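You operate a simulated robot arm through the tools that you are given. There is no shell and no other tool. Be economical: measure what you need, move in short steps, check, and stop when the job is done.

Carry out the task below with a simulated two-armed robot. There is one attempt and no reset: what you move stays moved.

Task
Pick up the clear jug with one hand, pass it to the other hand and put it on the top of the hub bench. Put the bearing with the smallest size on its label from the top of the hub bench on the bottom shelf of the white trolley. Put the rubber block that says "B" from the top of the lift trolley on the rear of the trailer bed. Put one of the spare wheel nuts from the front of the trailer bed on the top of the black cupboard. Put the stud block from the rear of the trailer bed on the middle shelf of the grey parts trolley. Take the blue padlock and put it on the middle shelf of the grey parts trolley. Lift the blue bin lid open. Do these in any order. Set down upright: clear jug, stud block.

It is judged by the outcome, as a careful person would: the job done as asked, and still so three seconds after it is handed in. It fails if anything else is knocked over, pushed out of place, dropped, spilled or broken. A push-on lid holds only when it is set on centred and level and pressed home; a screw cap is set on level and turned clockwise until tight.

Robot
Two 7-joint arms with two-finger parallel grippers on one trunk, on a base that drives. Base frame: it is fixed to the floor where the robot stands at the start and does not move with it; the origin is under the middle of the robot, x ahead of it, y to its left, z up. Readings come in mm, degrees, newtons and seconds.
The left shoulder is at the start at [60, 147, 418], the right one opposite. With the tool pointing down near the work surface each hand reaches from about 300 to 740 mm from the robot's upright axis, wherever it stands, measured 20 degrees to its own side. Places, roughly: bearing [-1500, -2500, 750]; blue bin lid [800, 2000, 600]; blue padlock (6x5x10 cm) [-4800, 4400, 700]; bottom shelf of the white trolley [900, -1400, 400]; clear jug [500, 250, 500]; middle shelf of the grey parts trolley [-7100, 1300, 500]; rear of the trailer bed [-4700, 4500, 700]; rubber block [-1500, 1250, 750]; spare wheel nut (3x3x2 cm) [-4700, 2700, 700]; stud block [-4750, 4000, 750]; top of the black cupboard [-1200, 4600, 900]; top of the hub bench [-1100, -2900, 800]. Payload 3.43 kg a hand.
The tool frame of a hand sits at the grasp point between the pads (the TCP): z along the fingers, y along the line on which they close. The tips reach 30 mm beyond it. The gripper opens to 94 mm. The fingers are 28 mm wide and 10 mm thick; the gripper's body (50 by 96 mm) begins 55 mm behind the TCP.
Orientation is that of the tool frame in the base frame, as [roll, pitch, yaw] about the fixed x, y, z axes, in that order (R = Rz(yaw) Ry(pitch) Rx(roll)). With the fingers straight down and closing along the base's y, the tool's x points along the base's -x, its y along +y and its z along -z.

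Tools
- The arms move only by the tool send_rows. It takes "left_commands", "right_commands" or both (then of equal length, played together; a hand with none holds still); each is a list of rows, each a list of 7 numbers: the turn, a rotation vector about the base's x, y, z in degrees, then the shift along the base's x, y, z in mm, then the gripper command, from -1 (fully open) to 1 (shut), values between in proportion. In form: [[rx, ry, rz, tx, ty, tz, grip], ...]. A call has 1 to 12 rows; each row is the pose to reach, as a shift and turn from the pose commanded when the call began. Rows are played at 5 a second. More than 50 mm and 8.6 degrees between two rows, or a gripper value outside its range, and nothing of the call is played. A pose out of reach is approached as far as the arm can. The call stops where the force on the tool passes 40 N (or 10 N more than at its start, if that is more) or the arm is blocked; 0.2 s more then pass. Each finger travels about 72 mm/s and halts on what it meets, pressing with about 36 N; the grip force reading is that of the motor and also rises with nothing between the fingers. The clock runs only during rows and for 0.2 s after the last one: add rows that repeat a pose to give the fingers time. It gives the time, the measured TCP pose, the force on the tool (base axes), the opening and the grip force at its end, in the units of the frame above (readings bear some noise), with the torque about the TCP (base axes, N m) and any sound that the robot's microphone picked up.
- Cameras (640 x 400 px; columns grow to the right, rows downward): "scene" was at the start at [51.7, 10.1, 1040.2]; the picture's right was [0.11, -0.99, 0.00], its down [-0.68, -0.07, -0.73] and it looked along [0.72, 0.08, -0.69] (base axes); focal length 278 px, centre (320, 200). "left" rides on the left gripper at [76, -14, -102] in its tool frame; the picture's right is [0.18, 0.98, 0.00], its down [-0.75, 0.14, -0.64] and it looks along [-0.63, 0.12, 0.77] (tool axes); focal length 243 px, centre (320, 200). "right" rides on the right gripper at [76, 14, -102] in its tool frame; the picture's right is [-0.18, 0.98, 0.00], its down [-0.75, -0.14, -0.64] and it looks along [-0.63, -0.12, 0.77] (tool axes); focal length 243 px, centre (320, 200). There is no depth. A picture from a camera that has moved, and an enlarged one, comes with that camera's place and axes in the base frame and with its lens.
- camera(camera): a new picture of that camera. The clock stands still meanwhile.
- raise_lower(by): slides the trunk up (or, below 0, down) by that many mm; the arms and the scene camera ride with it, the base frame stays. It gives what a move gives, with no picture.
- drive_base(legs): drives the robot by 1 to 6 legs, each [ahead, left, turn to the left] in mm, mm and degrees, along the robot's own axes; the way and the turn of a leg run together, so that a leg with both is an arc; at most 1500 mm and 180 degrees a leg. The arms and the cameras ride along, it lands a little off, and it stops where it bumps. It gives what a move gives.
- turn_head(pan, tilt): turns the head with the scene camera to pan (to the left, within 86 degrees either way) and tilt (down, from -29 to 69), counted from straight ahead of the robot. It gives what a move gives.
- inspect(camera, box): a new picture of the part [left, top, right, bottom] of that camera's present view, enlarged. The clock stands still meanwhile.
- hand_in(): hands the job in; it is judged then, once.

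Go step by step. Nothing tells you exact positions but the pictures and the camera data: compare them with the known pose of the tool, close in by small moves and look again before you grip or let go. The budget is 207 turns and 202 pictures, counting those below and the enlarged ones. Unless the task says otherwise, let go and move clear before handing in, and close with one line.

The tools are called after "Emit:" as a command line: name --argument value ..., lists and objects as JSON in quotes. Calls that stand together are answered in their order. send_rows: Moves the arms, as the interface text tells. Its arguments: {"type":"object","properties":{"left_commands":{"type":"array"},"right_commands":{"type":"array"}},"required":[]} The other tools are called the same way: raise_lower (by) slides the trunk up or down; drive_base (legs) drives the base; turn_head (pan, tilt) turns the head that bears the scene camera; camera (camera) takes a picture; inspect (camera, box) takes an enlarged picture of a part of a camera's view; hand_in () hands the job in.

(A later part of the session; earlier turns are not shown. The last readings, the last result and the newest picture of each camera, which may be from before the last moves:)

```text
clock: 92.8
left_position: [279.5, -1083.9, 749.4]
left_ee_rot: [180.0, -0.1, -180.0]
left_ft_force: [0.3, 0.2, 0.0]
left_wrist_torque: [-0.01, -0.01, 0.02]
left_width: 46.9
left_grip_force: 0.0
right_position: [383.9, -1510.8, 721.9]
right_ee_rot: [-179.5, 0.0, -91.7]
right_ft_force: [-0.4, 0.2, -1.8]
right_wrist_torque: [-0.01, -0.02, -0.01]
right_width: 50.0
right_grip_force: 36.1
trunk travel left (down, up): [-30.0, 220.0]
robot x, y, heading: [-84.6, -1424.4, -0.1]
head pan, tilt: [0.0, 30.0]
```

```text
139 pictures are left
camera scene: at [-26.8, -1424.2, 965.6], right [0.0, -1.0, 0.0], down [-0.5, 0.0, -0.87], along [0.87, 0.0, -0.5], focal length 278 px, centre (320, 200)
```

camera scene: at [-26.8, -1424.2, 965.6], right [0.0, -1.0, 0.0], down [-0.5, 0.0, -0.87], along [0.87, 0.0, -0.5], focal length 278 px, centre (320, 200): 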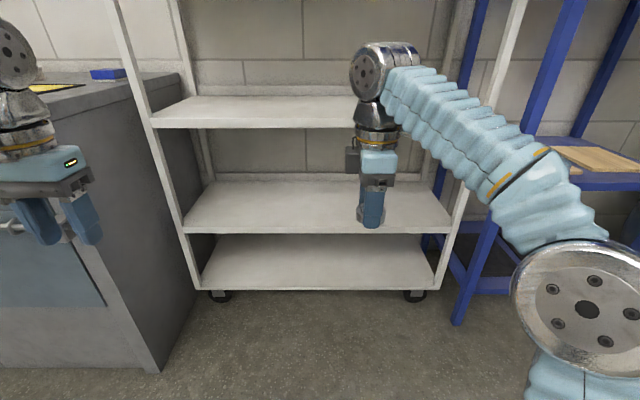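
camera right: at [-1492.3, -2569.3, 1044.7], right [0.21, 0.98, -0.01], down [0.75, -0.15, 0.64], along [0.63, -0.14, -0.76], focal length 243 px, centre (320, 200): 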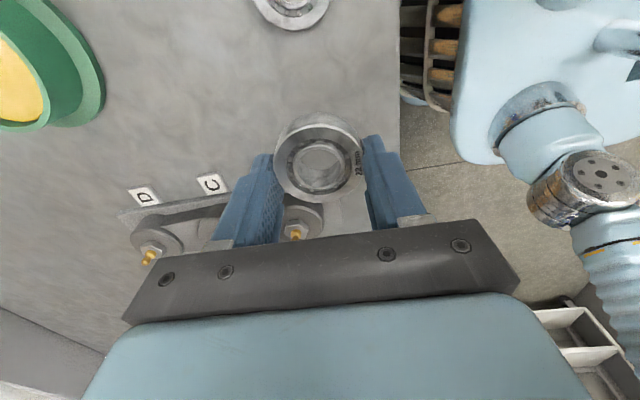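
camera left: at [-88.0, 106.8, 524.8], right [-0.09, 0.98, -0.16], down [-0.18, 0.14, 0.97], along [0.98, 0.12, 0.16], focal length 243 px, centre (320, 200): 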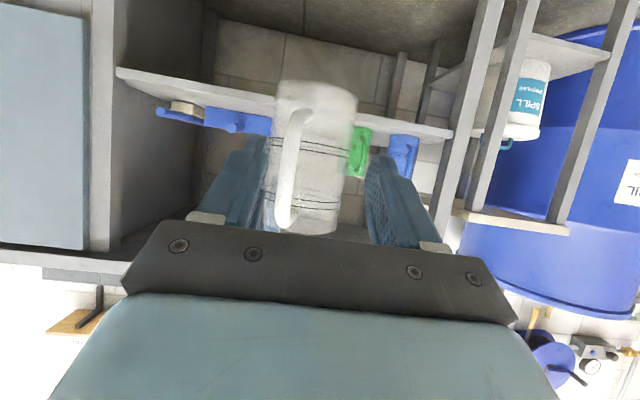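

The tiers are at about z 104, 414, 733 and 1050. The quoted place (900, −1400, 400) matches the centre of the 414 tier to the rounding, so that's the named bottom shelf. I turn the hand back to close sideways and lower it.

Emit:
send_rows --right_commands '[[0, 0, -8, 0, 0, -12, 1], [0, 0, -16, 0, 0, -24, 1], [0, 0, -24, 0, 0, -36, 1], [0, 0, -32, 0, 0, -48, 1], [0, 0, -40, 0, 0, -60, 1], [0, 0, -48, 0, 0, -72, 1], [0, 0, -56, 0, 0, -84, 1], [0, 0, -64, 0, 0, -96, 1], [0, 0, -72, 0, 0, -108, 1], [0, 0, -80, 0, 0, -120, 1], [0, 0, -88, 0, 0, -132, 1], [0, 0, -88, 0, 0, -132, 1]]'

Emit:
send_rows --right_commands '[[0, -8, 0, 5, 0, -4, 1], [0, -16, 0, 10, 0, -8, 1], [0, -24, 0, 15, 0, -12, 1], [0, -32, 0, 20, 0, -16, 1], [0, -40, 0, 25, 0, -20, 1], [0, -40, 0, 30, 0, -30, 1], [0, -40, 0, 40, 0, -45, 1], [0, -40, 0, 50, 0, -60, 1], [0, -40, 0, 50, 0, -60, 1]]'

Emit:
camera --camera "scene"

```text
clock: 95.4
left_position: [280.1, -1083.9, 747.9]
left_ee_rot: [180.0, -0.1, -180.0]
left_ft_force: [-0.3, -0.3, 0.5]
left_wrist_torque: [0.0, 0.03, 0.01]
left_width: 47.1
left_grip_force: 0.0
right_position: [383.9, -1511.8, 589.4]
right_ee_rot: [-179.4, 0.1, -179.8]
right_ft_force: [-0.1, -0.1, -2.8]
right_wrist_torque: [0.03, 0.01, -0.01]
right_width: 50.2
right_grip_force: 36.2
trunk travel left (down, up): [-30.0, 220.0]
robot x, y, heading: [-84.1, -1425.9, 0.1]
head pan, tilt: [0.0, 30.0]
```

```text
clock: 97.4
left_position: [280.7, -1082.4, 748.7]
left_ee_rot: [179.9, -0.1, 180.0]
left_ft_force: [0.1, 0.3, -0.3]
left_wrist_torque: [-0.01, -0.01, 0.0]
left_width: 47.1
left_grip_force: 0.2
right_position: [433.4, -1512.3, 528.1]
right_ee_rot: [-179.2, 40.1, -179.6]
right_ft_force: [0.0, -0.2, -1.6]
right_wrist_torque: [-0.02, 0.03, -0.01]
right_width: 50.4
right_grip_force: 35.9
trunk travel left (down, up): [-30.0, 220.0]
robot x, y, heading: [-86.9, -1426.6, 0.1]
head pan, tilt: [0.0, 30.0]
```

```text
138 pictures are left
camera scene: at [-26.8, -1424.2, 965.5], right [0.0, -1.0, 0.0], down [-0.5, 0.0, -0.87], along [0.87, 0.0, -0.5], focal length 278 px, centre (320, 200)
```

scene: 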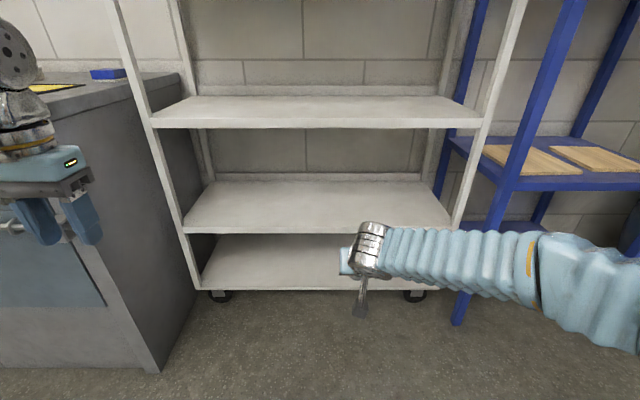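

The hand is tilted 40° and the gap between tiers is 414–715. I drive in 365 mm.

Emit:
drive_base --legs '[[365, 0, 0]]'

Emit:
turn_head --pan -8 --tilt 40

Emit:
camera --camera "scene"

Emit:
camera --camera "right"

```text
clock: 99.8
left_position: [649.0, -1085.3, 748.4]
left_ee_rot: [-180.0, -0.2, 179.7]
left_ft_force: [-0.6, 0.1, 0.1]
left_wrist_torque: [-0.02, 0.0, -0.03]
left_width: 46.8
left_grip_force: 0.0
right_position: [800.6, -1515.5, 530.0]
right_ee_rot: [-179.2, 40.1, -179.8]
right_ft_force: [-0.4, 0.2, -1.5]
right_wrist_torque: [-0.03, 0.06, 0.01]
right_width: 50.2
right_grip_force: 36.5
trunk travel left (down, up): [-30.0, 220.0]
robot x, y, heading: [276.7, -1424.8, -0.4]
head pan, tilt: [0.0, 30.0]
```

```text
clock: 100.5
left_position: [648.3, -1086.2, 749.2]
left_ee_rot: [-180.0, 0.0, 179.6]
left_ft_force: [-0.4, -0.4, -0.5]
left_wrist_torque: [0.01, 0.03, -0.02]
left_width: 47.2
left_grip_force: 0.1
right_position: [800.1, -1516.6, 530.1]
right_ee_rot: [-179.2, 40.0, -179.8]
right_ft_force: [0.8, -0.4, -2.0]
right_wrist_torque: [0.01, 0.03, 0.02]
right_width: 50.3
right_grip_force: 36.1
trunk travel left (down, up): [-30.0, 220.0]
robot x, y, heading: [281.9, -1428.7, -0.3]
head pan, tilt: [-8.0, 40.0]
```

```text
137 pictures are left
camera scene: at [333.3, -1437.5, 950.2], right [-0.14, -0.99, 0.0], down [-0.64, 0.09, -0.77], along [0.76, -0.11, -0.64], focal length 278 px, centre (320, 200)
```

scene: 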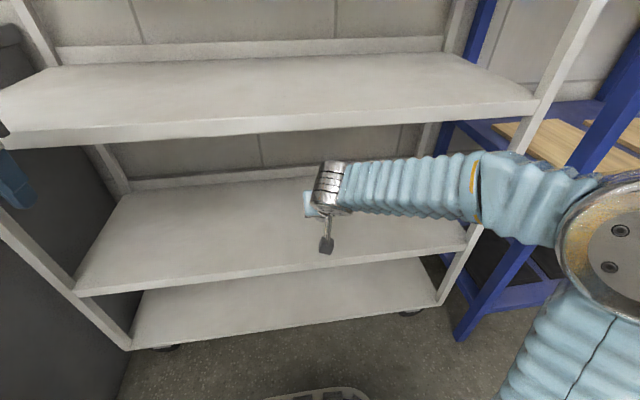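

```text
136 pictures are left
camera right: at [676.4, -1499.2, 558.4], right [0.15, 0.98, 0.11], down [0.16, -0.13, 0.98], along [0.98, -0.13, -0.18], focal length 243 px, centre (320, 200)
```

right: 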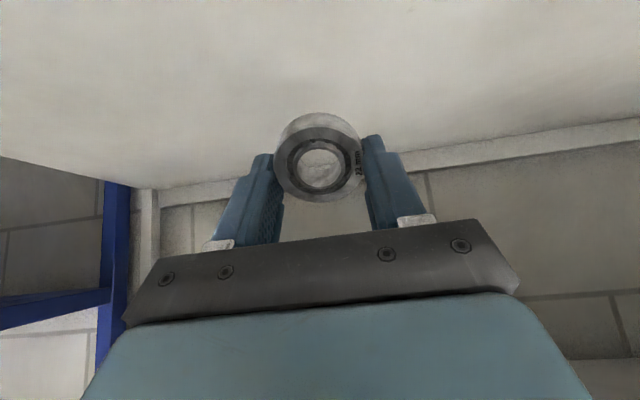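

The shelf edge is at x≈751 and the hand at 800. I lower towards the shelf.

Emit:
send_rows --right_commands '[[0, 0, 0, 0, 0, -20, 1], [0, 0, 0, 0, 0, -40, 1], [0, 0, 0, 0, 0, -55, 1], [0, 0, 0, 0, 0, -62, 1], [0, 0, 0, 0, 0, -68, 1], [0, 0, 0, 0, 0, -74, 1], [0, 0, 0, 0, 0, -80, 1], [0, 0, 0, 0, 0, -80, 1]]'

Emit:
camera --camera "right"

```text
clock: 102.5
left_position: [648.3, -1085.1, 747.8]
left_ee_rot: [180.0, -0.1, 179.7]
left_ft_force: [-0.3, 0.4, 0.0]
left_wrist_torque: [0.0, -0.02, 0.03]
left_width: 47.2
left_grip_force: 0.0
right_position: [801.7, -1516.8, 451.8]
right_ee_rot: [-179.4, 40.6, -180.0]
right_ft_force: [-0.1, -1.5, 13.3]
right_wrist_torque: [0.08, 0.05, 0.0]
right_width: 50.5
right_grip_force: 35.8
trunk travel left (down, up): [-30.0, 220.0]
robot x, y, heading: [280.0, -1429.5, -0.2]
head pan, tilt: [-8.0, 40.0]
stopped in row 8 (right hand): the force on the tool passed its limit at 41 N (the readings are from after the stop); the commanded pose is now the measured one
```

```text
135 pictures are left
camera right: at [678.2, -1498.5, 480.6], right [0.15, 0.98, 0.11], down [0.15, -0.13, 0.98], along [0.98, -0.13, -0.17], focal length 243 px, centre (320, 200)
```

right: 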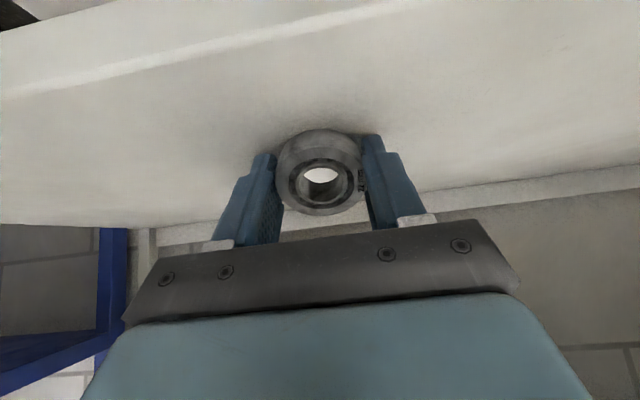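

It's in contact. I bring the hand back towards upright by 22° so the bearing lies nearly flat, then release.

Emit:
send_rows --right_commands '[[0, 0, 0, 0, 0, 4, 1], [0, 7, 0, 2, 0, 4, 1], [0, 14, 0, 4, 0, 4, 1], [0, 22, 0, 6, 0, 3, 1], [0, 22, 0, 6, 0, 1, 1], [0, 22, 0, 6, 0, -2, 1], [0, 22, 0, 6, 0, -2, 1]]'

Emit:
camera --camera "right"

Emit:
camera --camera "scene"

```text
clock: 104.1
left_position: [645.8, -1087.2, 750.3]
left_ee_rot: [180.0, 0.1, 179.7]
left_ft_force: [-0.4, 0.4, -0.3]
left_wrist_torque: [0.05, 0.01, 0.03]
left_width: 47.0
left_grip_force: 0.2
right_position: [808.1, -1515.8, 453.0]
right_ee_rot: [-179.5, 18.9, 180.0]
right_ft_force: [-4.2, -3.8, 37.5]
right_wrist_torque: [0.9, 0.29, 0.32]
right_width: 50.3
right_grip_force: 36.0
trunk travel left (down, up): [-30.0, 220.0]
robot x, y, heading: [280.9, -1429.5, -0.3]
head pan, tilt: [-8.0, 40.0]
```

```text
134 pictures are left
camera right: at [703.4, -1498.5, 525.8], right [0.18, 0.98, 0.05], down [0.51, -0.14, 0.85], along [0.84, -0.12, -0.52], focal length 243 px, centre (320, 200)
```

right: 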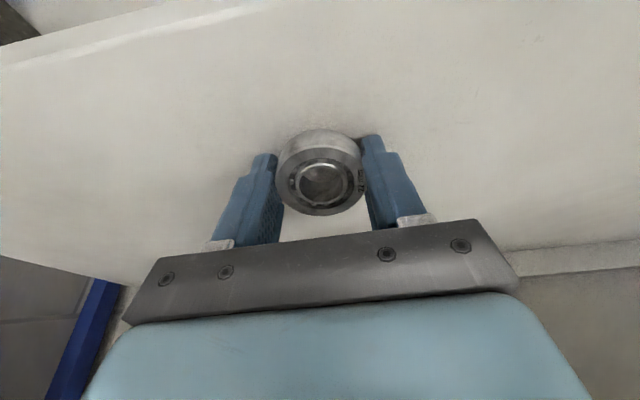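

```text
133 pictures are left
camera scene: at [331.3, -1437.4, 950.9], right [-0.14, -0.99, 0.0], down [-0.63, 0.09, -0.77], along [0.76, -0.11, -0.64], focal length 278 px, centre (320, 200)
```

scene: 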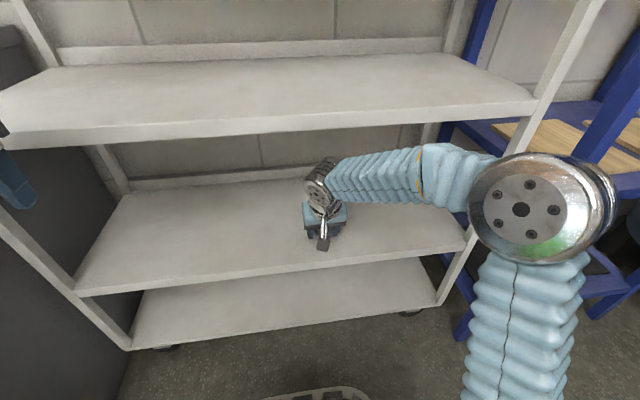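

Emit:
send_rows --right_commands '[[0, 0, 0, 0, 0, 2, 0.2], [0, 0, 0, 0, 0, 2, -0.2], [0, 0, 0, 0, 0, 2, -0.5], [0, 0, 0, 0, 0, 2, -0.5], [0, -7, 0, -5, 0, 10, -0.5], [0, -14, 0, -15, 0, 25, -0.5], [0, -21, 0, -30, 0, 40, -0.5], [0, -21, 0, -45, 0, 55, -0.5], [0, -21, 0, -60, 0, 65, -0.5]]'

Emit:
camera --camera "right"

```text
clock: 106.1
left_position: [648.2, -1086.9, 748.2]
left_ee_rot: [-179.9, -0.2, 179.7]
left_ft_force: [0.4, 0.0, -0.8]
left_wrist_torque: [0.03, 0.01, -0.01]
left_width: 47.3
left_grip_force: 0.1
right_position: [747.1, -1515.2, 513.4]
right_ee_rot: [-179.4, 39.4, 180.0]
right_ft_force: [0.4, 0.7, -0.3]
right_wrist_torque: [-0.02, 0.01, -0.03]
right_width: 70.5
right_grip_force: 0.2
trunk travel left (down, up): [-30.0, 220.0]
robot x, y, heading: [279.5, -1424.5, -0.4]
head pan, tilt: [-8.0, 40.0]
```

```text
132 pictures are left
camera right: at [623.9, -1498.8, 544.8], right [0.15, 0.98, 0.11], down [0.17, -0.13, 0.98], along [0.97, -0.13, -0.19], focal length 243 px, centre (320, 200)
```

right: 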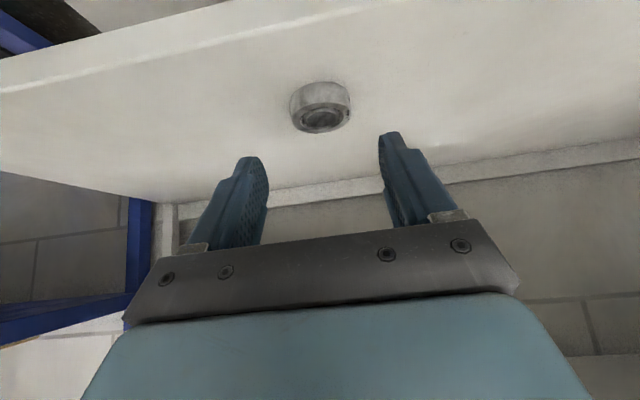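

The bearing lies flat on the shelf. Next is the bin lid: I back away and drive to the left side of the room.

Emit:
drive_base --legs '[[-550, 0, 0], [0, 0, 90], [1400, 0, 0], [1300, 0, 0]]'

Emit:
raise_lower --by 95

Emit:
turn_head --pan -30 --tilt 25

Emit:
camera --camera "scene"

```text
clock: 125.7
left_position: [-436.9, 1655.6, 748.8]
left_ee_rot: [180.0, -0.1, -94.5]
left_ft_force: [0.1, 0.5, -0.3]
left_wrist_torque: [0.01, 0.02, -0.01]
left_width: 47.0
left_grip_force: 0.0
right_position: [-2.0, 1723.9, 513.7]
right_ee_rot: [-179.3, 39.4, -94.0]
right_ft_force: [-1.2, -0.1, 0.1]
right_wrist_torque: [0.02, 0.03, -0.01]
right_width: 70.3
right_grip_force: 0.1
trunk travel left (down, up): [-30.0, 220.0]
robot x, y, heading: [-124.0, 1258.3, 85.3]
head pan, tilt: [-8.0, 40.0]
```

```text
clock: 127.0
left_position: [-438.3, 1656.4, 845.4]
left_ee_rot: [180.0, -0.1, -94.5]
left_ft_force: [0.3, -0.4, -0.1]
left_wrist_torque: [0.02, -0.03, -0.01]
left_width: 46.8
left_grip_force: 0.0
right_position: [-1.9, 1724.0, 609.2]
right_ee_rot: [-179.4, 39.3, -94.1]
right_ft_force: [0.3, 0.3, 0.0]
right_wrist_torque: [0.0, -0.02, -0.02]
right_width: 70.4
right_grip_force: 0.1
trunk travel left (down, up): [-125.0, 125.0]
robot x, y, heading: [-125.1, 1264.4, 85.3]
head pan, tilt: [-8.0, 40.0]
```

```text
clock: 127.9
left_position: [-437.2, 1656.2, 843.4]
left_ee_rot: [180.0, -0.2, -94.4]
left_ft_force: [0.4, 0.4, 0.2]
left_wrist_torque: [0.0, -0.03, 0.01]
left_width: 47.1
left_grip_force: 0.0
right_position: [-1.7, 1723.6, 609.2]
right_ee_rot: [-179.4, 39.3, -94.2]
right_ft_force: [-0.1, 0.2, 1.5]
right_wrist_torque: [-0.02, -0.03, -0.01]
right_width: 70.7
right_grip_force: 0.1
trunk travel left (down, up): [-125.0, 125.0]
robot x, y, heading: [-125.9, 1264.9, 85.6]
head pan, tilt: [-30.0, 25.0]
```

```text
131 pictures are left
camera scene: at [-75.4, 1311.0, 1068.5], right [0.82, -0.57, 0.0], down [-0.24, -0.35, -0.91], along [0.51, 0.75, -0.42], focal length 278 px, centre (320, 200)
```

scene: 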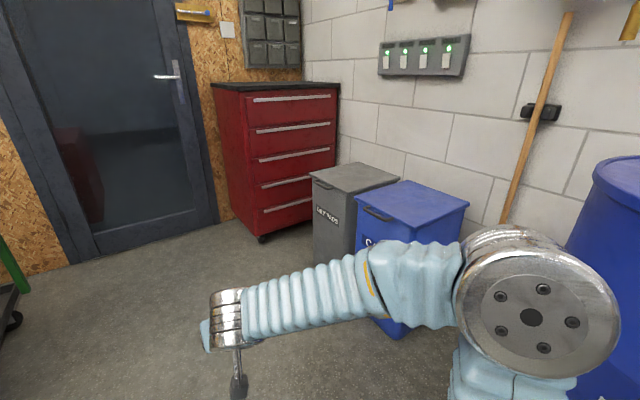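

The blue bin's lid spans x 620–950, y 1785–2100 at z≈600, with its handle on the side facing −x and the hinge at the wall side. I drive to face it.

Emit:
drive_base --legs '[[680, 0, 0], [0, 0, -85.6]]'

Emit:
turn_head --pan 0 --tilt 35

Emit:
camera --camera "scene"

```text
clock: 135.3
left_position: [301.5, 2284.8, 843.6]
left_ee_rot: [180.0, -0.1, 179.1]
left_ft_force: [0.6, -0.6, -0.4]
left_wrist_torque: [0.0, 0.0, 0.02]
left_width: 47.1
left_grip_force: 0.1
right_position: [396.2, 1855.7, 607.8]
right_ee_rot: [-179.4, 39.4, 179.4]
right_ft_force: [-0.4, 0.1, 0.6]
right_wrist_torque: [-0.01, 0.02, 0.01]
right_width: 70.6
right_grip_force: 0.0
trunk travel left (down, up): [-125.0, 125.0]
robot x, y, heading: [-72.2, 1947.5, -0.9]
head pan, tilt: [-30.0, 25.0]
```

```text
clock: 136.3
left_position: [301.1, 2285.1, 843.3]
left_ee_rot: [180.0, 0.0, 179.1]
left_ft_force: [-0.4, 0.7, 0.1]
left_wrist_torque: [0.01, 0.02, -0.02]
left_width: 46.8
left_grip_force: 0.0
right_position: [394.5, 1856.3, 609.5]
right_ee_rot: [-179.5, 39.4, 179.3]
right_ft_force: [0.1, 0.7, 0.1]
right_wrist_torque: [0.0, 0.01, 0.0]
right_width: 70.5
right_grip_force: 0.1
trunk travel left (down, up): [-125.0, 125.0]
robot x, y, heading: [-66.5, 1949.7, -0.9]
head pan, tilt: [0.0, 35.0]
```

```text
130 pictures are left
camera scene: at [-13.9, 1949.5, 1052.8], right [-0.02, -1.0, 0.0], down [-0.57, 0.01, -0.82], along [0.82, -0.01, -0.57], focal length 278 px, centre (320, 200)
```

scene: 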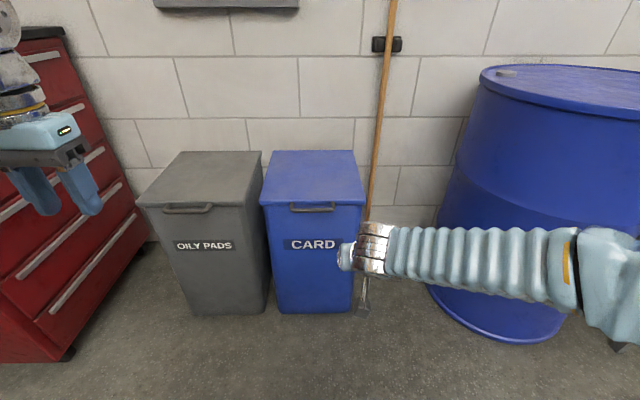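

Emit:
inspect --camera "scene" --box '[240, 140, 390, 260]'

```text
3.33 times, centred on (315, 200) of scene
camera zoom: at [-13.9, 1949.5, 1052.8], right [-0.02, -1.0, 0.0], down [-0.57, 0.01, -0.82], along [0.82, -0.01, -0.57], focal length 926 px, centre (337, 200)
```

zoom: 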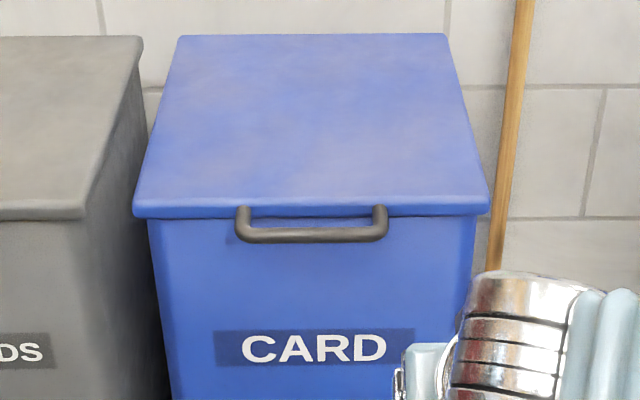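

The handle is a bar along y from about 1902 to 2022, at x≈597, z≈590. I'll use the right hand pointing forward with its fingers above and below the bar, so first I reorient it.

Emit:
send_rows --right_commands '[[0, -8, 0, 0, 0, 0, -0.5], [0, -16, 0, 0, 0, 0, -0.5], [0, -24, 0, 0, 0, 0, -0.5], [0, -32, 0, 0, 0, 0, -0.5], [0, -40, 0, 0, 0, 0, -0.5], [0, -48, 0, 0, 0, 0, -0.5], [0, -51, 0, 0, 0, 0, -0.5], [0, -51, 0, 0, 0, 0, -0.5]]'

Emit:
send_rows --right_commands '[[-8, 0, 0, 0, 0, 0, -0.5], [-16, 0, 0, 0, 0, 0, -0.5], [-24, 0, 0, 0, 0, 0, -0.5], [-32, 0, 0, 0, 0, 0, -0.5], [-40, 0, 0, 0, 0, 0, -0.5], [-48, 0, 0, 0, 0, 0, -0.5], [-56, 0, 0, 0, 0, 0, -0.5], [-64, 0, 0, 0, 0, 0, -0.5], [-72, 0, 0, 0, 0, 0, -0.5], [-80, 0, 0, 0, 0, 0, -0.5], [-88, 0, 0, 0, 0, 0, -0.5], [-90, 0, 0, 0, 0, 0, -0.5]]'

Emit:
drive_base --legs '[[0, 110, 0.9]]'

Emit:
camera --camera "scene"

Emit:
camera --camera "right"

```text
clock: 138.1
left_position: [300.8, 2285.5, 843.3]
left_ee_rot: [-180.0, -0.1, 179.0]
left_ft_force: [-0.2, -1.1, -0.6]
left_wrist_torque: [-0.01, 0.02, -0.01]
left_width: 47.2
left_grip_force: 0.0
right_position: [416.0, 1866.5, 612.8]
right_ee_rot: [46.8, 89.3, 45.8]
right_ft_force: [0.4, 0.8, 0.3]
right_wrist_torque: [-0.03, 0.0, -0.01]
right_width: 70.6
right_grip_force: 0.1
right hand out of reach, approached as far as the arm can: row 5, 6, 7, 8
trunk travel left (down, up): [-125.0, 125.0]
robot x, y, heading: [-70.5, 1946.5, -1.1]
head pan, tilt: [0.0, 35.0]
```

```text
clock: 140.7
left_position: [301.5, 2285.4, 844.0]
left_ee_rot: [-180.0, -0.2, 179.0]
left_ft_force: [0.3, -1.3, -1.1]
left_wrist_torque: [0.01, -0.02, 0.0]
left_width: 47.2
left_grip_force: 0.0
right_position: [415.8, 1868.6, 613.0]
right_ee_rot: [-89.0, 0.4, -89.6]
right_ft_force: [0.2, 0.7, 0.2]
right_wrist_torque: [0.05, -0.02, 0.02]
right_width: 70.4
right_grip_force: 0.0
right hand out of reach, approached as far as the arm can: row 9, 10, 11, 12
trunk travel left (down, up): [-125.0, 125.0]
robot x, y, heading: [-73.9, 1946.9, -1.0]
head pan, tilt: [0.0, 35.0]
```

```text
clock: 141.9
left_position: [296.9, 2402.4, 843.8]
left_ee_rot: [-179.9, -0.1, 179.9]
left_ft_force: [-0.6, -0.3, 0.0]
left_wrist_torque: [-0.03, 0.0, -0.01]
left_width: 46.6
left_grip_force: 0.1
right_position: [417.7, 1987.6, 612.9]
right_ee_rot: [-89.0, 0.5, -88.8]
right_ft_force: [0.1, -0.7, 0.0]
right_wrist_torque: [-0.05, 0.02, 0.0]
right_width: 70.6
right_grip_force: 0.1
trunk travel left (down, up): [-125.0, 125.0]
robot x, y, heading: [-70.2, 2059.5, -0.1]
head pan, tilt: [0.0, 35.0]
```

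```text
128 pictures are left
camera scene: at [-12.9, 2061.0, 1052.8], right [0.0, -1.0, 0.0], down [-0.57, 0.0, -0.82], along [0.82, 0.0, -0.57], focal length 278 px, centre (320, 200)
```

scene: 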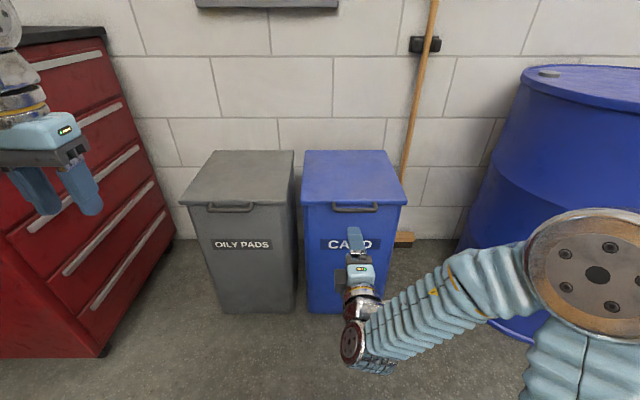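

```text
127 pictures are left
camera right: at [319.0, 1909.6, 597.0], right [0.01, 0.19, -0.98], down [-0.66, 0.74, 0.14], along [0.75, 0.65, 0.14], focal length 243 px, centre (320, 200)
```

right: 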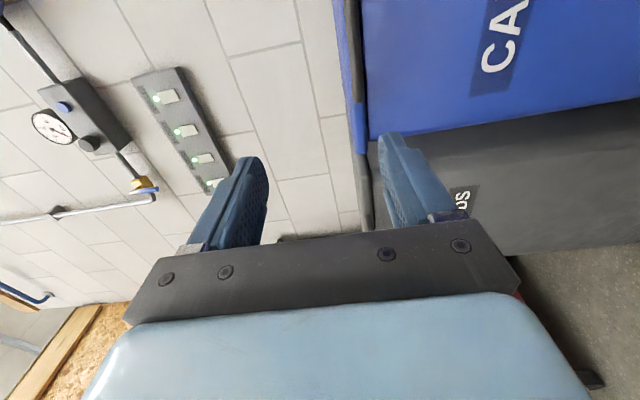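

The orientation works. I lower to z 590, shift to y 1962 and drive 120 mm forward.

Emit:
send_rows --right_commands '[[0, 0, 0, 10, -12, -10, -0.3], [0, 0, 0, 20, -25, -22, -0.3], [0, 0, 0, 20, -25, -22, -0.3]]'

Emit:
drive_base --legs '[[100, 0, 0]]'

Emit:
camera --camera "right"

Emit:
inspect --camera "scene" --box '[260, 140, 460, 280]'

```text
clock: 142.7
left_position: [296.4, 2402.7, 843.5]
left_ee_rot: [-179.9, -0.1, 180.0]
left_ft_force: [0.0, 0.9, -0.3]
left_wrist_torque: [0.01, -0.01, 0.02]
left_width: 47.2
left_grip_force: 0.1
right_position: [439.7, 1962.3, 591.1]
right_ee_rot: [-89.0, 0.5, -88.7]
right_ft_force: [-0.3, 0.2, 0.6]
right_wrist_torque: [0.02, 0.01, -0.05]
right_width: 61.3
right_grip_force: 0.1
trunk travel left (down, up): [-125.0, 125.0]
robot x, y, heading: [-70.4, 2063.4, -0.1]
head pan, tilt: [0.0, 35.0]
```

```text
clock: 143.8
left_position: [396.5, 2402.9, 844.2]
left_ee_rot: [-180.0, -0.1, 180.0]
left_ft_force: [0.8, 0.0, 0.1]
left_wrist_torque: [-0.01, 0.02, 0.0]
left_width: 47.1
left_grip_force: 0.0
right_position: [539.8, 1961.9, 592.5]
right_ee_rot: [-89.0, 0.5, -88.7]
right_ft_force: [0.9, 1.2, 0.1]
right_wrist_torque: [0.01, -0.01, -0.03]
right_width: 61.0
right_grip_force: 0.1
trunk travel left (down, up): [-125.0, 125.0]
robot x, y, heading: [29.6, 2060.8, 0.0]
head pan, tilt: [0.0, 35.0]
```

```text
126 pictures are left
camera right: at [439.8, 1884.5, 575.4], right [0.01, 0.19, -0.98], down [-0.66, 0.74, 0.14], along [0.75, 0.65, 0.14], focal length 243 px, centre (320, 200)
```

right: 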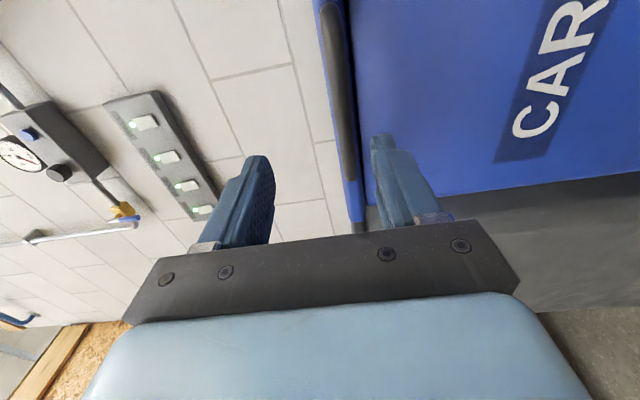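

```text
2.86 times, centred on (360, 210) of scene
camera zoom: at [87.2, 2061.1, 1052.8], right [0.0, -1.0, 0.0], down [-0.57, 0.0, -0.82], along [0.82, 0.0, -0.57], focal length 794 px, centre (206, 171)
```

zoom: 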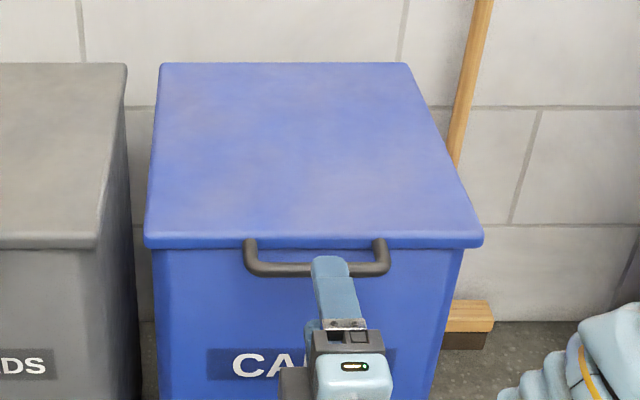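

The bar is at about (600, 1962, 575). I lower 17 mm, advance 50 mm and close loosely around it.

Emit:
send_rows --right_commands '[[0, 0, 0, 0, 0, -9, -0.3], [0, 0, 0, 0, 0, -17, -0.3], [0, 0, 0, 15, 0, -17, -0.3], [0, 0, 0, 30, 0, -17, -0.3], [0, 0, 0, 42, 0, -17, -0.3], [0, 0, 0, 50, 0, -17, -0.3], [0, 0, 0, 50, 0, -17, -0.3]]'

Emit:
camera --camera "right"

Emit:
inspect --camera "scene" --box '[260, 140, 460, 280]'

```text
clock: 145.4
left_position: [396.7, 2402.7, 843.1]
left_ee_rot: [180.0, -0.1, -180.0]
left_ft_force: [-0.9, 0.0, -0.1]
left_wrist_torque: [-0.01, 0.02, -0.02]
left_width: 46.8
left_grip_force: 0.0
right_position: [590.3, 1961.6, 574.4]
right_ee_rot: [-89.0, 0.4, -88.7]
right_ft_force: [-0.6, -0.2, 1.0]
right_wrist_torque: [0.01, 0.0, -0.03]
right_width: 60.9
right_grip_force: 0.0
trunk travel left (down, up): [-125.0, 125.0]
robot x, y, heading: [31.9, 2058.0, -0.0]
head pan, tilt: [0.0, 35.0]
```

```text
124 pictures are left
camera right: at [489.6, 1884.5, 558.7], right [0.01, 0.19, -0.98], down [-0.66, 0.74, 0.14], along [0.75, 0.65, 0.14], focal length 243 px, centre (320, 200)
```

right: 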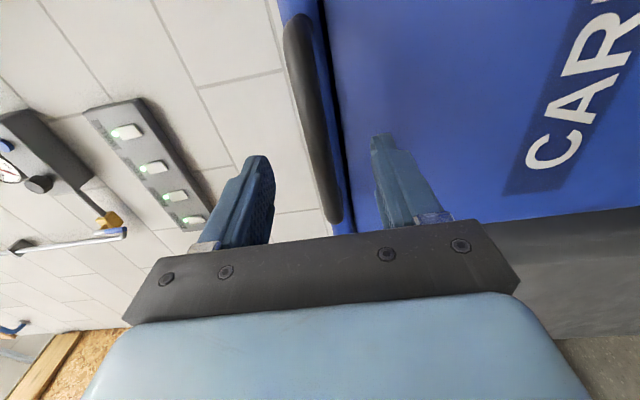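

```text
2.86 times, centred on (360, 210) of scene
camera zoom: at [87.2, 2061.1, 1052.8], right [0.0, -1.0, 0.0], down [-0.57, 0.0, -0.82], along [0.82, 0.0, -0.57], focal length 794 px, centre (206, 171)
```

zoom: 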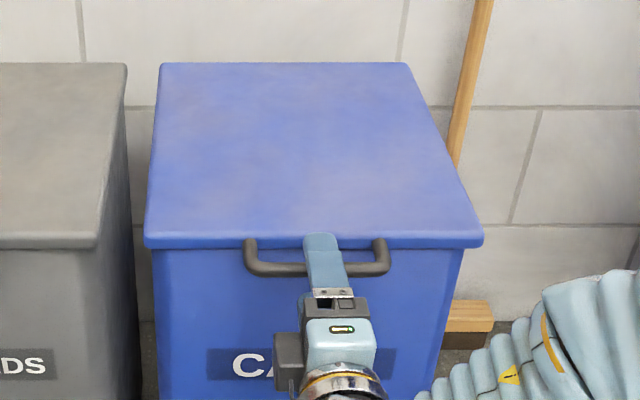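

The fingers straddle the bar. I close them loosely to 22 mm and start lifting along the hinge arc, to about 35°.

Emit:
send_rows --right_commands '[[0, 0, 0, 0, 0, 0, 0.1], [0, 0, 0, 0, 0, 0, 0.53], [0, 0, 0, 0, 0, 0, 0.53], [0, 0, 0, 1, 0, 25, 0.53], [0, 0, 0, 5, 0, 55, 0.53], [0, 0, 0, 11, 0, 85, 0.53], [0, 0, 0, 19, 0, 115, 0.53], [0, 0, 0, 31, 0, 145, 0.53], [0, 0, 0, 44, 0, 170, 0.53], [0, 0, 0, 63, 0, 200, 0.53], [0, 0, 0, 63, 0, 200, 0.53]]'

Emit:
camera --camera "scene"

```text
clock: 147.8
left_position: [395.3, 2402.0, 843.7]
left_ee_rot: [-180.0, -0.2, 180.0]
left_ft_force: [-0.1, -0.4, 0.6]
left_wrist_torque: [-0.03, 0.03, 0.01]
left_width: 46.8
left_grip_force: 0.1
right_position: [653.6, 1961.9, 775.9]
right_ee_rot: [-89.1, 0.4, -88.7]
right_ft_force: [0.2, 0.1, -2.2]
right_wrist_torque: [-0.01, 0.02, -0.04]
right_width: 22.7
right_grip_force: 0.4
trunk travel left (down, up): [-125.0, 125.0]
robot x, y, heading: [28.0, 2057.6, -0.2]
head pan, tilt: [0.0, 35.0]
```

```text
122 pictures are left
camera scene: at [87.3, 2061.0, 1052.8], right [0.0, -1.0, 0.0], down [-0.57, 0.0, -0.82], along [0.82, 0.0, -0.57], focal length 278 px, centre (320, 200)
```

scene: 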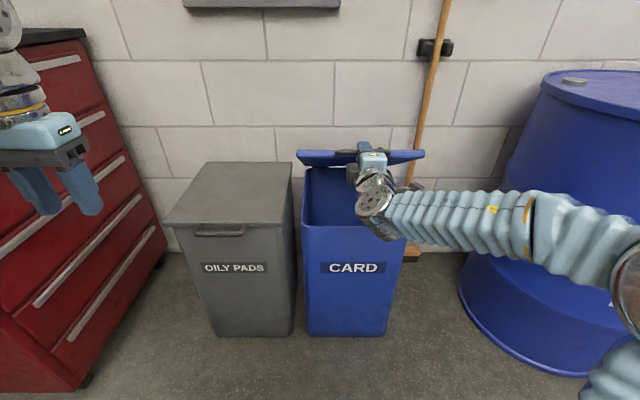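

The lid is rising well. I continue, alternating drive and lift.

Emit:
drive_base --legs '[[45, 0, 0]]'

Emit:
send_rows --right_commands '[[0, 0, 0, 0, 0, 26, 0.53], [0, 0, 0, 0, 0, 52, 0.53], [0, 0, 0, 0, 0, 52, 0.53]]'

Emit:
drive_base --legs '[[45, 0, 0]]'

Emit:
send_rows --right_commands '[[0, 0, 0, 0, 0, 20, 0.53], [0, 0, 0, 0, 0, 38, 0.53], [0, 0, 0, 0, 0, 38, 0.53]]'

Emit:
camera --camera "scene"

```text
clock: 148.8
left_position: [433.8, 2401.5, 844.1]
left_ee_rot: [179.8, 0.0, -179.9]
left_ft_force: [0.2, -1.1, 0.4]
left_wrist_torque: [0.02, 0.0, 0.0]
left_width: 47.3
left_grip_force: 0.1
right_position: [688.5, 1961.8, 786.8]
right_ee_rot: [-87.6, 0.5, -88.7]
right_ft_force: [-11.3, -1.4, 6.7]
right_wrist_torque: [-0.1, 0.03, -0.17]
right_width: 20.4
right_grip_force: 0.0
trunk travel left (down, up): [-125.0, 125.0]
robot x, y, heading: [66.3, 2059.7, 0.1]
head pan, tilt: [0.0, 35.0]
stopped in leg 1: the force on the tool passed its limit at 54 N (the readings are from after the stop); the commanded pose is now the measured one
```

```text
clock: 149.6
left_position: [434.0, 2402.2, 844.5]
left_ee_rot: [-180.0, -0.1, 180.0]
left_ft_force: [-1.0, 0.9, 0.0]
left_wrist_torque: [-0.03, -0.01, 0.02]
left_width: 47.3
left_grip_force: 0.1
right_position: [689.7, 1962.0, 838.0]
right_ee_rot: [-87.8, 0.5, -88.7]
right_ft_force: [-2.3, -0.6, -0.4]
right_wrist_torque: [-0.05, 0.03, -0.04]
right_width: 22.0
right_grip_force: 0.1
trunk travel left (down, up): [-125.0, 125.0]
robot x, y, heading: [71.5, 2059.3, 0.1]
head pan, tilt: [0.0, 35.0]
```

```text
clock: 150.5
left_position: [479.3, 2400.5, 843.5]
left_ee_rot: [-179.9, 0.0, 179.8]
left_ft_force: [-0.9, -0.6, 0.3]
left_wrist_torque: [-0.01, -0.01, 0.0]
left_width: 46.9
left_grip_force: 0.1
right_position: [734.0, 1962.2, 838.1]
right_ee_rot: [-87.8, 0.5, -88.8]
right_ft_force: [-6.2, -0.9, 4.9]
right_wrist_torque: [-0.06, -0.04, -0.09]
right_width: 19.2
right_grip_force: 0.1
trunk travel left (down, up): [-125.0, 125.0]
robot x, y, heading: [114.9, 2061.2, -0.5]
head pan, tilt: [0.0, 35.0]
```

```text
clock: 151.3
left_position: [480.3, 2401.9, 844.6]
left_ee_rot: [180.0, 0.0, 179.9]
left_ft_force: [-0.7, 0.5, 0.0]
left_wrist_torque: [0.0, 0.01, 0.05]
left_width: 46.9
left_grip_force: 0.1
right_position: [736.5, 1961.5, 877.7]
right_ee_rot: [-87.6, 0.4, -88.8]
right_ft_force: [-0.4, 0.4, -1.3]
right_wrist_torque: [0.04, 0.03, -0.02]
right_width: 22.1
right_grip_force: 0.0
trunk travel left (down, up): [-125.0, 125.0]
robot x, y, heading: [114.0, 2059.6, -0.1]
head pan, tilt: [0.0, 35.0]
```

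```text
121 pictures are left
camera scene: at [171.0, 2060.8, 1052.9], right [0.0, -1.0, 0.0], down [-0.57, 0.0, -0.82], along [0.82, 0.0, -0.57], focal length 278 px, centre (320, 200)
```

scene: 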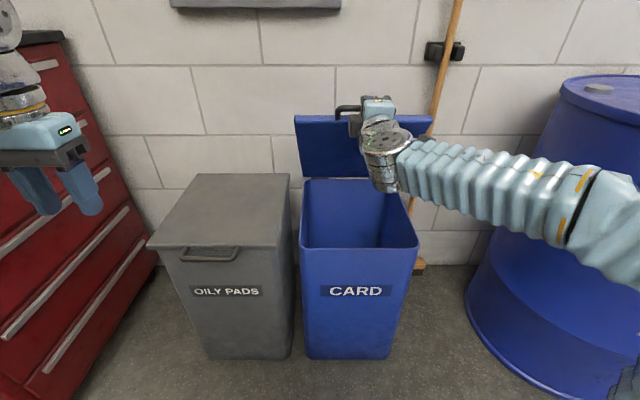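

The lid is at about 60°. I push on with the arm to about 72°, then drive in small steps.

Emit:
send_rows --right_commands '[[0, 0, 0, 30, 0, 12, 0.53], [0, 0, 0, 62, 0, 23, 0.53], [0, 0, 0, 96, 0, 32, 0.53], [0, 0, 0, 96, 0, 34, 0.53]]'

Emit:
drive_base --legs '[[45, 0, 0]]'

Emit:
send_rows --right_commands '[[0, 0, 0, 0, 0, 9, 0.53], [0, 0, 0, 0, 0, 9, 0.53]]'

Emit:
drive_base --legs '[[50, 0, 0]]'

Emit:
camera --camera "scene"

```text
clock: 152.3
left_position: [481.4, 2401.1, 843.8]
left_ee_rot: [179.9, -0.2, 179.9]
left_ft_force: [0.1, -0.2, 0.3]
left_wrist_torque: [0.0, -0.01, -0.01]
left_width: 47.2
left_grip_force: 0.1
right_position: [832.9, 1961.1, 908.3]
right_ee_rot: [-88.0, 0.6, -88.8]
right_ft_force: [4.0, -1.6, -7.0]
right_wrist_torque: [-0.02, 0.08, -0.03]
right_width: 25.8
right_grip_force: 3.1
trunk travel left (down, up): [-125.0, 125.0]
robot x, y, heading: [109.9, 2055.9, -0.0]
head pan, tilt: [0.0, 35.0]
```

```text
clock: 153.2
left_position: [525.8, 2401.3, 843.8]
left_ee_rot: [-180.0, -0.2, 179.9]
left_ft_force: [-0.3, 0.4, 0.4]
left_wrist_torque: [0.04, 0.01, -0.03]
left_width: 47.0
left_grip_force: 0.1
right_position: [875.5, 1959.7, 909.0]
right_ee_rot: [-87.8, 0.5, -88.8]
right_ft_force: [-1.2, 0.4, 0.8]
right_wrist_torque: [-0.01, 0.01, -0.05]
right_width: 22.1
right_grip_force: 0.1
trunk travel left (down, up): [-125.0, 125.0]
robot x, y, heading: [159.3, 2059.3, -0.2]
head pan, tilt: [0.0, 35.0]
```

```text
clock: 153.8
left_position: [527.3, 2401.4, 843.9]
left_ee_rot: [179.9, -0.3, 180.0]
left_ft_force: [-0.2, -0.1, -0.1]
left_wrist_torque: [-0.04, -0.01, 0.02]
left_width: 47.0
left_grip_force: 0.0
right_position: [879.4, 1960.7, 915.8]
right_ee_rot: [-88.1, 0.6, -88.8]
right_ft_force: [6.8, -0.9, -13.7]
right_wrist_torque: [-0.15, -0.72, -0.06]
right_width: 30.3
right_grip_force: 7.3
trunk travel left (down, up): [-125.0, 125.0]
robot x, y, heading: [158.1, 2055.9, 0.0]
head pan, tilt: [0.0, 35.0]
```

```text
clock: 154.7
left_position: [574.4, 2401.5, 844.9]
left_ee_rot: [-180.0, 0.0, 179.8]
left_ft_force: [0.0, -0.5, -0.7]
left_wrist_torque: [-0.02, 0.01, -0.01]
left_width: 46.9
left_grip_force: 0.2
right_position: [924.0, 1961.6, 924.1]
right_ee_rot: [-87.4, 0.5, -88.8]
right_ft_force: [-6.9, 1.7, 21.6]
right_wrist_torque: [0.0, 0.8, -0.26]
right_width: 22.3
right_grip_force: 0.1
trunk travel left (down, up): [-125.0, 125.0]
robot x, y, heading: [207.6, 2058.6, -0.3]
head pan, tilt: [0.0, 35.0]
```

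```text
120 pictures are left
camera scene: at [264.2, 2060.9, 1053.2], right [0.0, -1.0, 0.0], down [-0.57, 0.0, -0.82], along [0.82, 0.0, -0.57], focal length 278 px, centre (320, 200)
```

scene: 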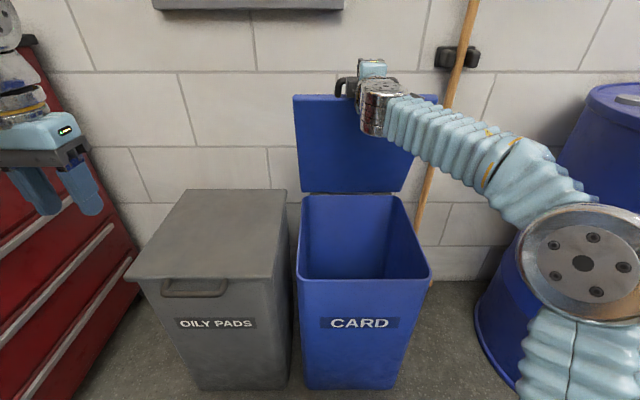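

The lid is at about 85–90°. I raise slightly and push forward past vertical.

Emit:
send_rows --right_commands '[[0, 0, 0, 0, 0, 5, 0.4], [0, 0, 0, 15, 0, 6, 0.4], [0, 0, 0, 30, 0, 7, 0.4], [0, 0, 0, 45, 0, 6, 0.4], [0, 0, 0, 60, 0, 4, 0.4], [0, 0, 0, 75, 0, 0, 0.4], [0, 0, 0, 75, 0, 0, 0.4]]'

Emit:
camera --camera "scene"

Emit:
camera --camera "right"

```text
clock: 155.9
left_position: [574.8, 2400.9, 845.2]
left_ee_rot: [180.0, 0.0, 180.0]
left_ft_force: [-0.2, -0.2, 0.0]
left_wrist_torque: [0.03, 0.01, -0.04]
left_width: 47.0
left_grip_force: 0.0
right_position: [973.7, 1960.8, 938.6]
right_ee_rot: [-86.5, 0.8, -88.6]
right_ft_force: [-3.0, 0.5, 13.6]
right_wrist_torque: [-0.04, 0.59, -0.08]
right_width: 26.0
right_grip_force: 0.0
trunk travel left (down, up): [-125.0, 125.0]
robot x, y, heading: [206.5, 2058.9, -0.1]
head pan, tilt: [0.0, 35.0]
stopped in row 5 (right hand): the force on the tool passed its limit at 44 N (the readings are from after the stop); the commanded pose is now the measured one
```

```text
119 pictures are left
camera scene: at [264.8, 2060.8, 1052.6], right [0.0, -1.0, 0.0], down [-0.57, 0.0, -0.82], along [0.82, 0.0, -0.57], focal length 278 px, centre (320, 200)
```

scene: 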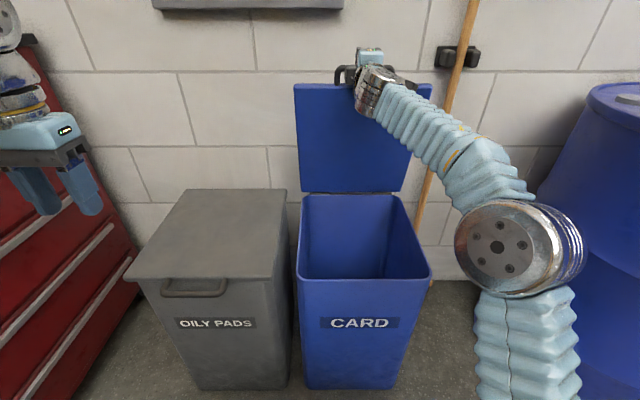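

```text
118 pictures are left
camera right: at [875.0, 1883.1, 916.6], right [0.06, 0.2, -0.98], down [-0.67, 0.74, 0.11], along [0.74, 0.65, 0.17], focal length 243 px, centre (320, 200)
```

right: 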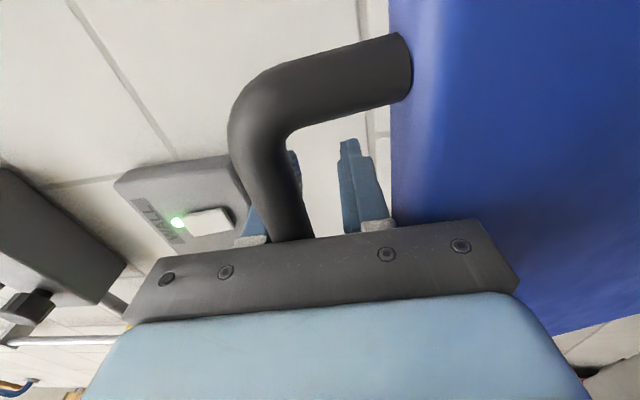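

The bar sits by the palm and the lid is about vertical. I open the cage a bit more and push on with the palm.

Emit:
send_rows --right_commands '[[0, 0, 0, 0, 0, 0, 0.1], [0, 0, 0, 0, 0, 4, 0.1], [0, 0, 0, 15, 0, 4, 0.1], [0, 0, 0, 30, 0, 4, 0.1], [0, 0, 0, 45, 0, 2, 0.1], [0, 0, 0, 60, 0, 0, 0.1], [0, 0, 0, 60, 0, 0, 0.1]]'

Emit:
camera --camera "right"

Emit:
camera --camera "scene"

```text
clock: 157.3
left_position: [575.2, 2400.9, 844.3]
left_ee_rot: [180.0, 0.0, 180.0]
left_ft_force: [0.2, 0.3, 0.3]
left_wrist_torque: [-0.02, -0.02, -0.01]
left_width: 47.0
left_grip_force: 0.1
right_position: [1018.5, 1959.2, 944.8]
right_ee_rot: [-85.8, 0.8, -88.5]
right_ft_force: [-1.3, 3.0, 19.5]
right_wrist_torque: [-0.19, 0.54, -0.11]
right_width: 31.5
right_grip_force: 0.1
right hand out of reach, approached as far as the arm can: row 6, 7
trunk travel left (down, up): [-125.0, 125.0]
robot x, y, heading: [211.6, 2061.7, -0.2]
head pan, tilt: [0.0, 35.0]
stopped in row 7 (right hand): the force on the tool passed its limit at 48 N (the readings are from after the stop); the commanded pose is now the measured one
```

```text
117 pictures are left
camera right: at [919.3, 1882.5, 922.9], right [0.07, 0.2, -0.98], down [-0.67, 0.73, 0.1], along [0.74, 0.65, 0.18], focal length 243 px, centre (320, 200)
```

right: 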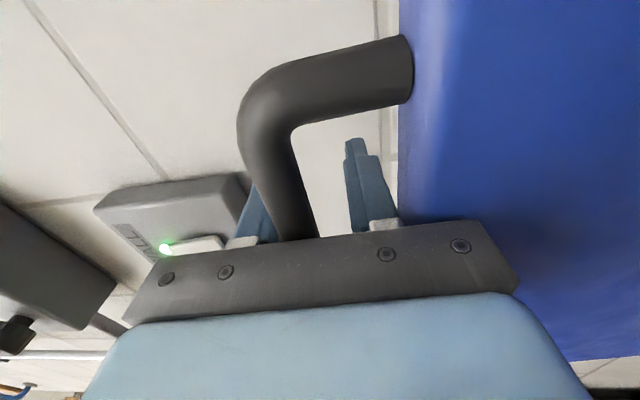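

```text
116 pictures are left
camera scene: at [264.6, 2061.1, 1052.5], right [0.0, -1.0, 0.0], down [-0.57, 0.0, -0.82], along [0.82, 0.0, -0.57], focal length 278 px, centre (320, 200)
```

scene: 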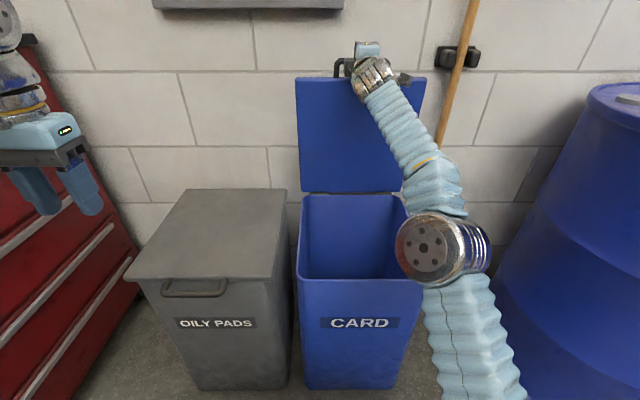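

The lid is slightly past vertical. I ease up a little and drive 50 mm more.

Emit:
send_rows --right_commands '[[0, 0, 0, -3, 0, 5, 0.0], [0, 0, 0, -5, 0, 8, -0.1], [0, 0, 0, -5, 0, 8, -0.1]]'

Emit:
drive_base --legs '[[60, 0, 0]]'

Emit:
camera --camera "scene"

Emit:
camera --camera "right"

```text
clock: 158.1
left_position: [576.3, 2401.4, 843.7]
left_ee_rot: [-180.0, 0.0, 179.8]
left_ft_force: [0.0, -0.9, -0.3]
left_wrist_torque: [-0.01, 0.02, 0.02]
left_width: 47.1
left_grip_force: 0.0
right_position: [1014.7, 1958.7, 950.6]
right_ee_rot: [-86.1, 0.8, -88.4]
right_ft_force: [-0.9, 3.8, 17.5]
right_wrist_torque: [-0.11, 0.53, -0.15]
right_width: 41.7
right_grip_force: 0.1
trunk travel left (down, up): [-125.0, 125.0]
robot x, y, heading: [211.5, 2059.4, -0.2]
head pan, tilt: [0.0, 35.0]
```

```text
clock: 159.1
left_position: [636.1, 2401.4, 843.3]
left_ee_rot: [-180.0, 0.0, 179.9]
left_ft_force: [0.9, -1.7, 0.0]
left_wrist_torque: [-0.02, -0.04, 0.02]
left_width: 47.2
left_grip_force: 0.0
right_position: [1074.6, 1959.7, 950.6]
right_ee_rot: [-86.2, 0.7, -88.6]
right_ft_force: [1.7, 6.4, 18.9]
right_wrist_torque: [-0.07, 0.92, -0.28]
right_width: 40.6
right_grip_force: 0.0
trunk travel left (down, up): [-125.0, 125.0]
robot x, y, heading: [268.6, 2060.8, -0.3]
head pan, tilt: [0.0, 35.0]
```

```text
115 pictures are left
camera scene: at [325.4, 2061.1, 1052.9], right [0.0, -1.0, 0.0], down [-0.57, 0.0, -0.82], along [0.82, 0.0, -0.57], focal length 278 px, centre (320, 200)
```

scene: 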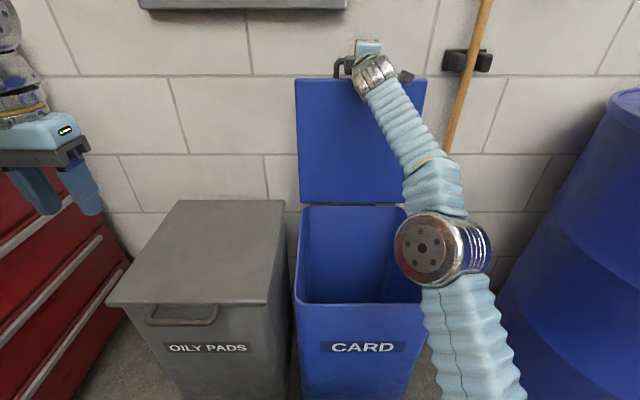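

```text
114 pictures are left
camera right: at [976.5, 1881.9, 928.2], right [0.06, 0.2, -0.98], down [-0.67, 0.74, 0.11], along [0.74, 0.65, 0.18], focal length 243 px, centre (320, 200)
```

right: 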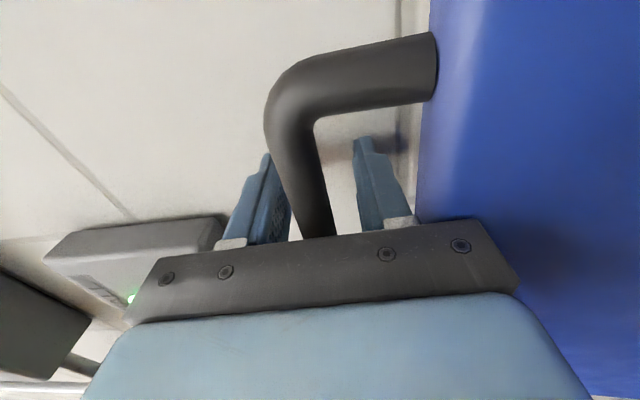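

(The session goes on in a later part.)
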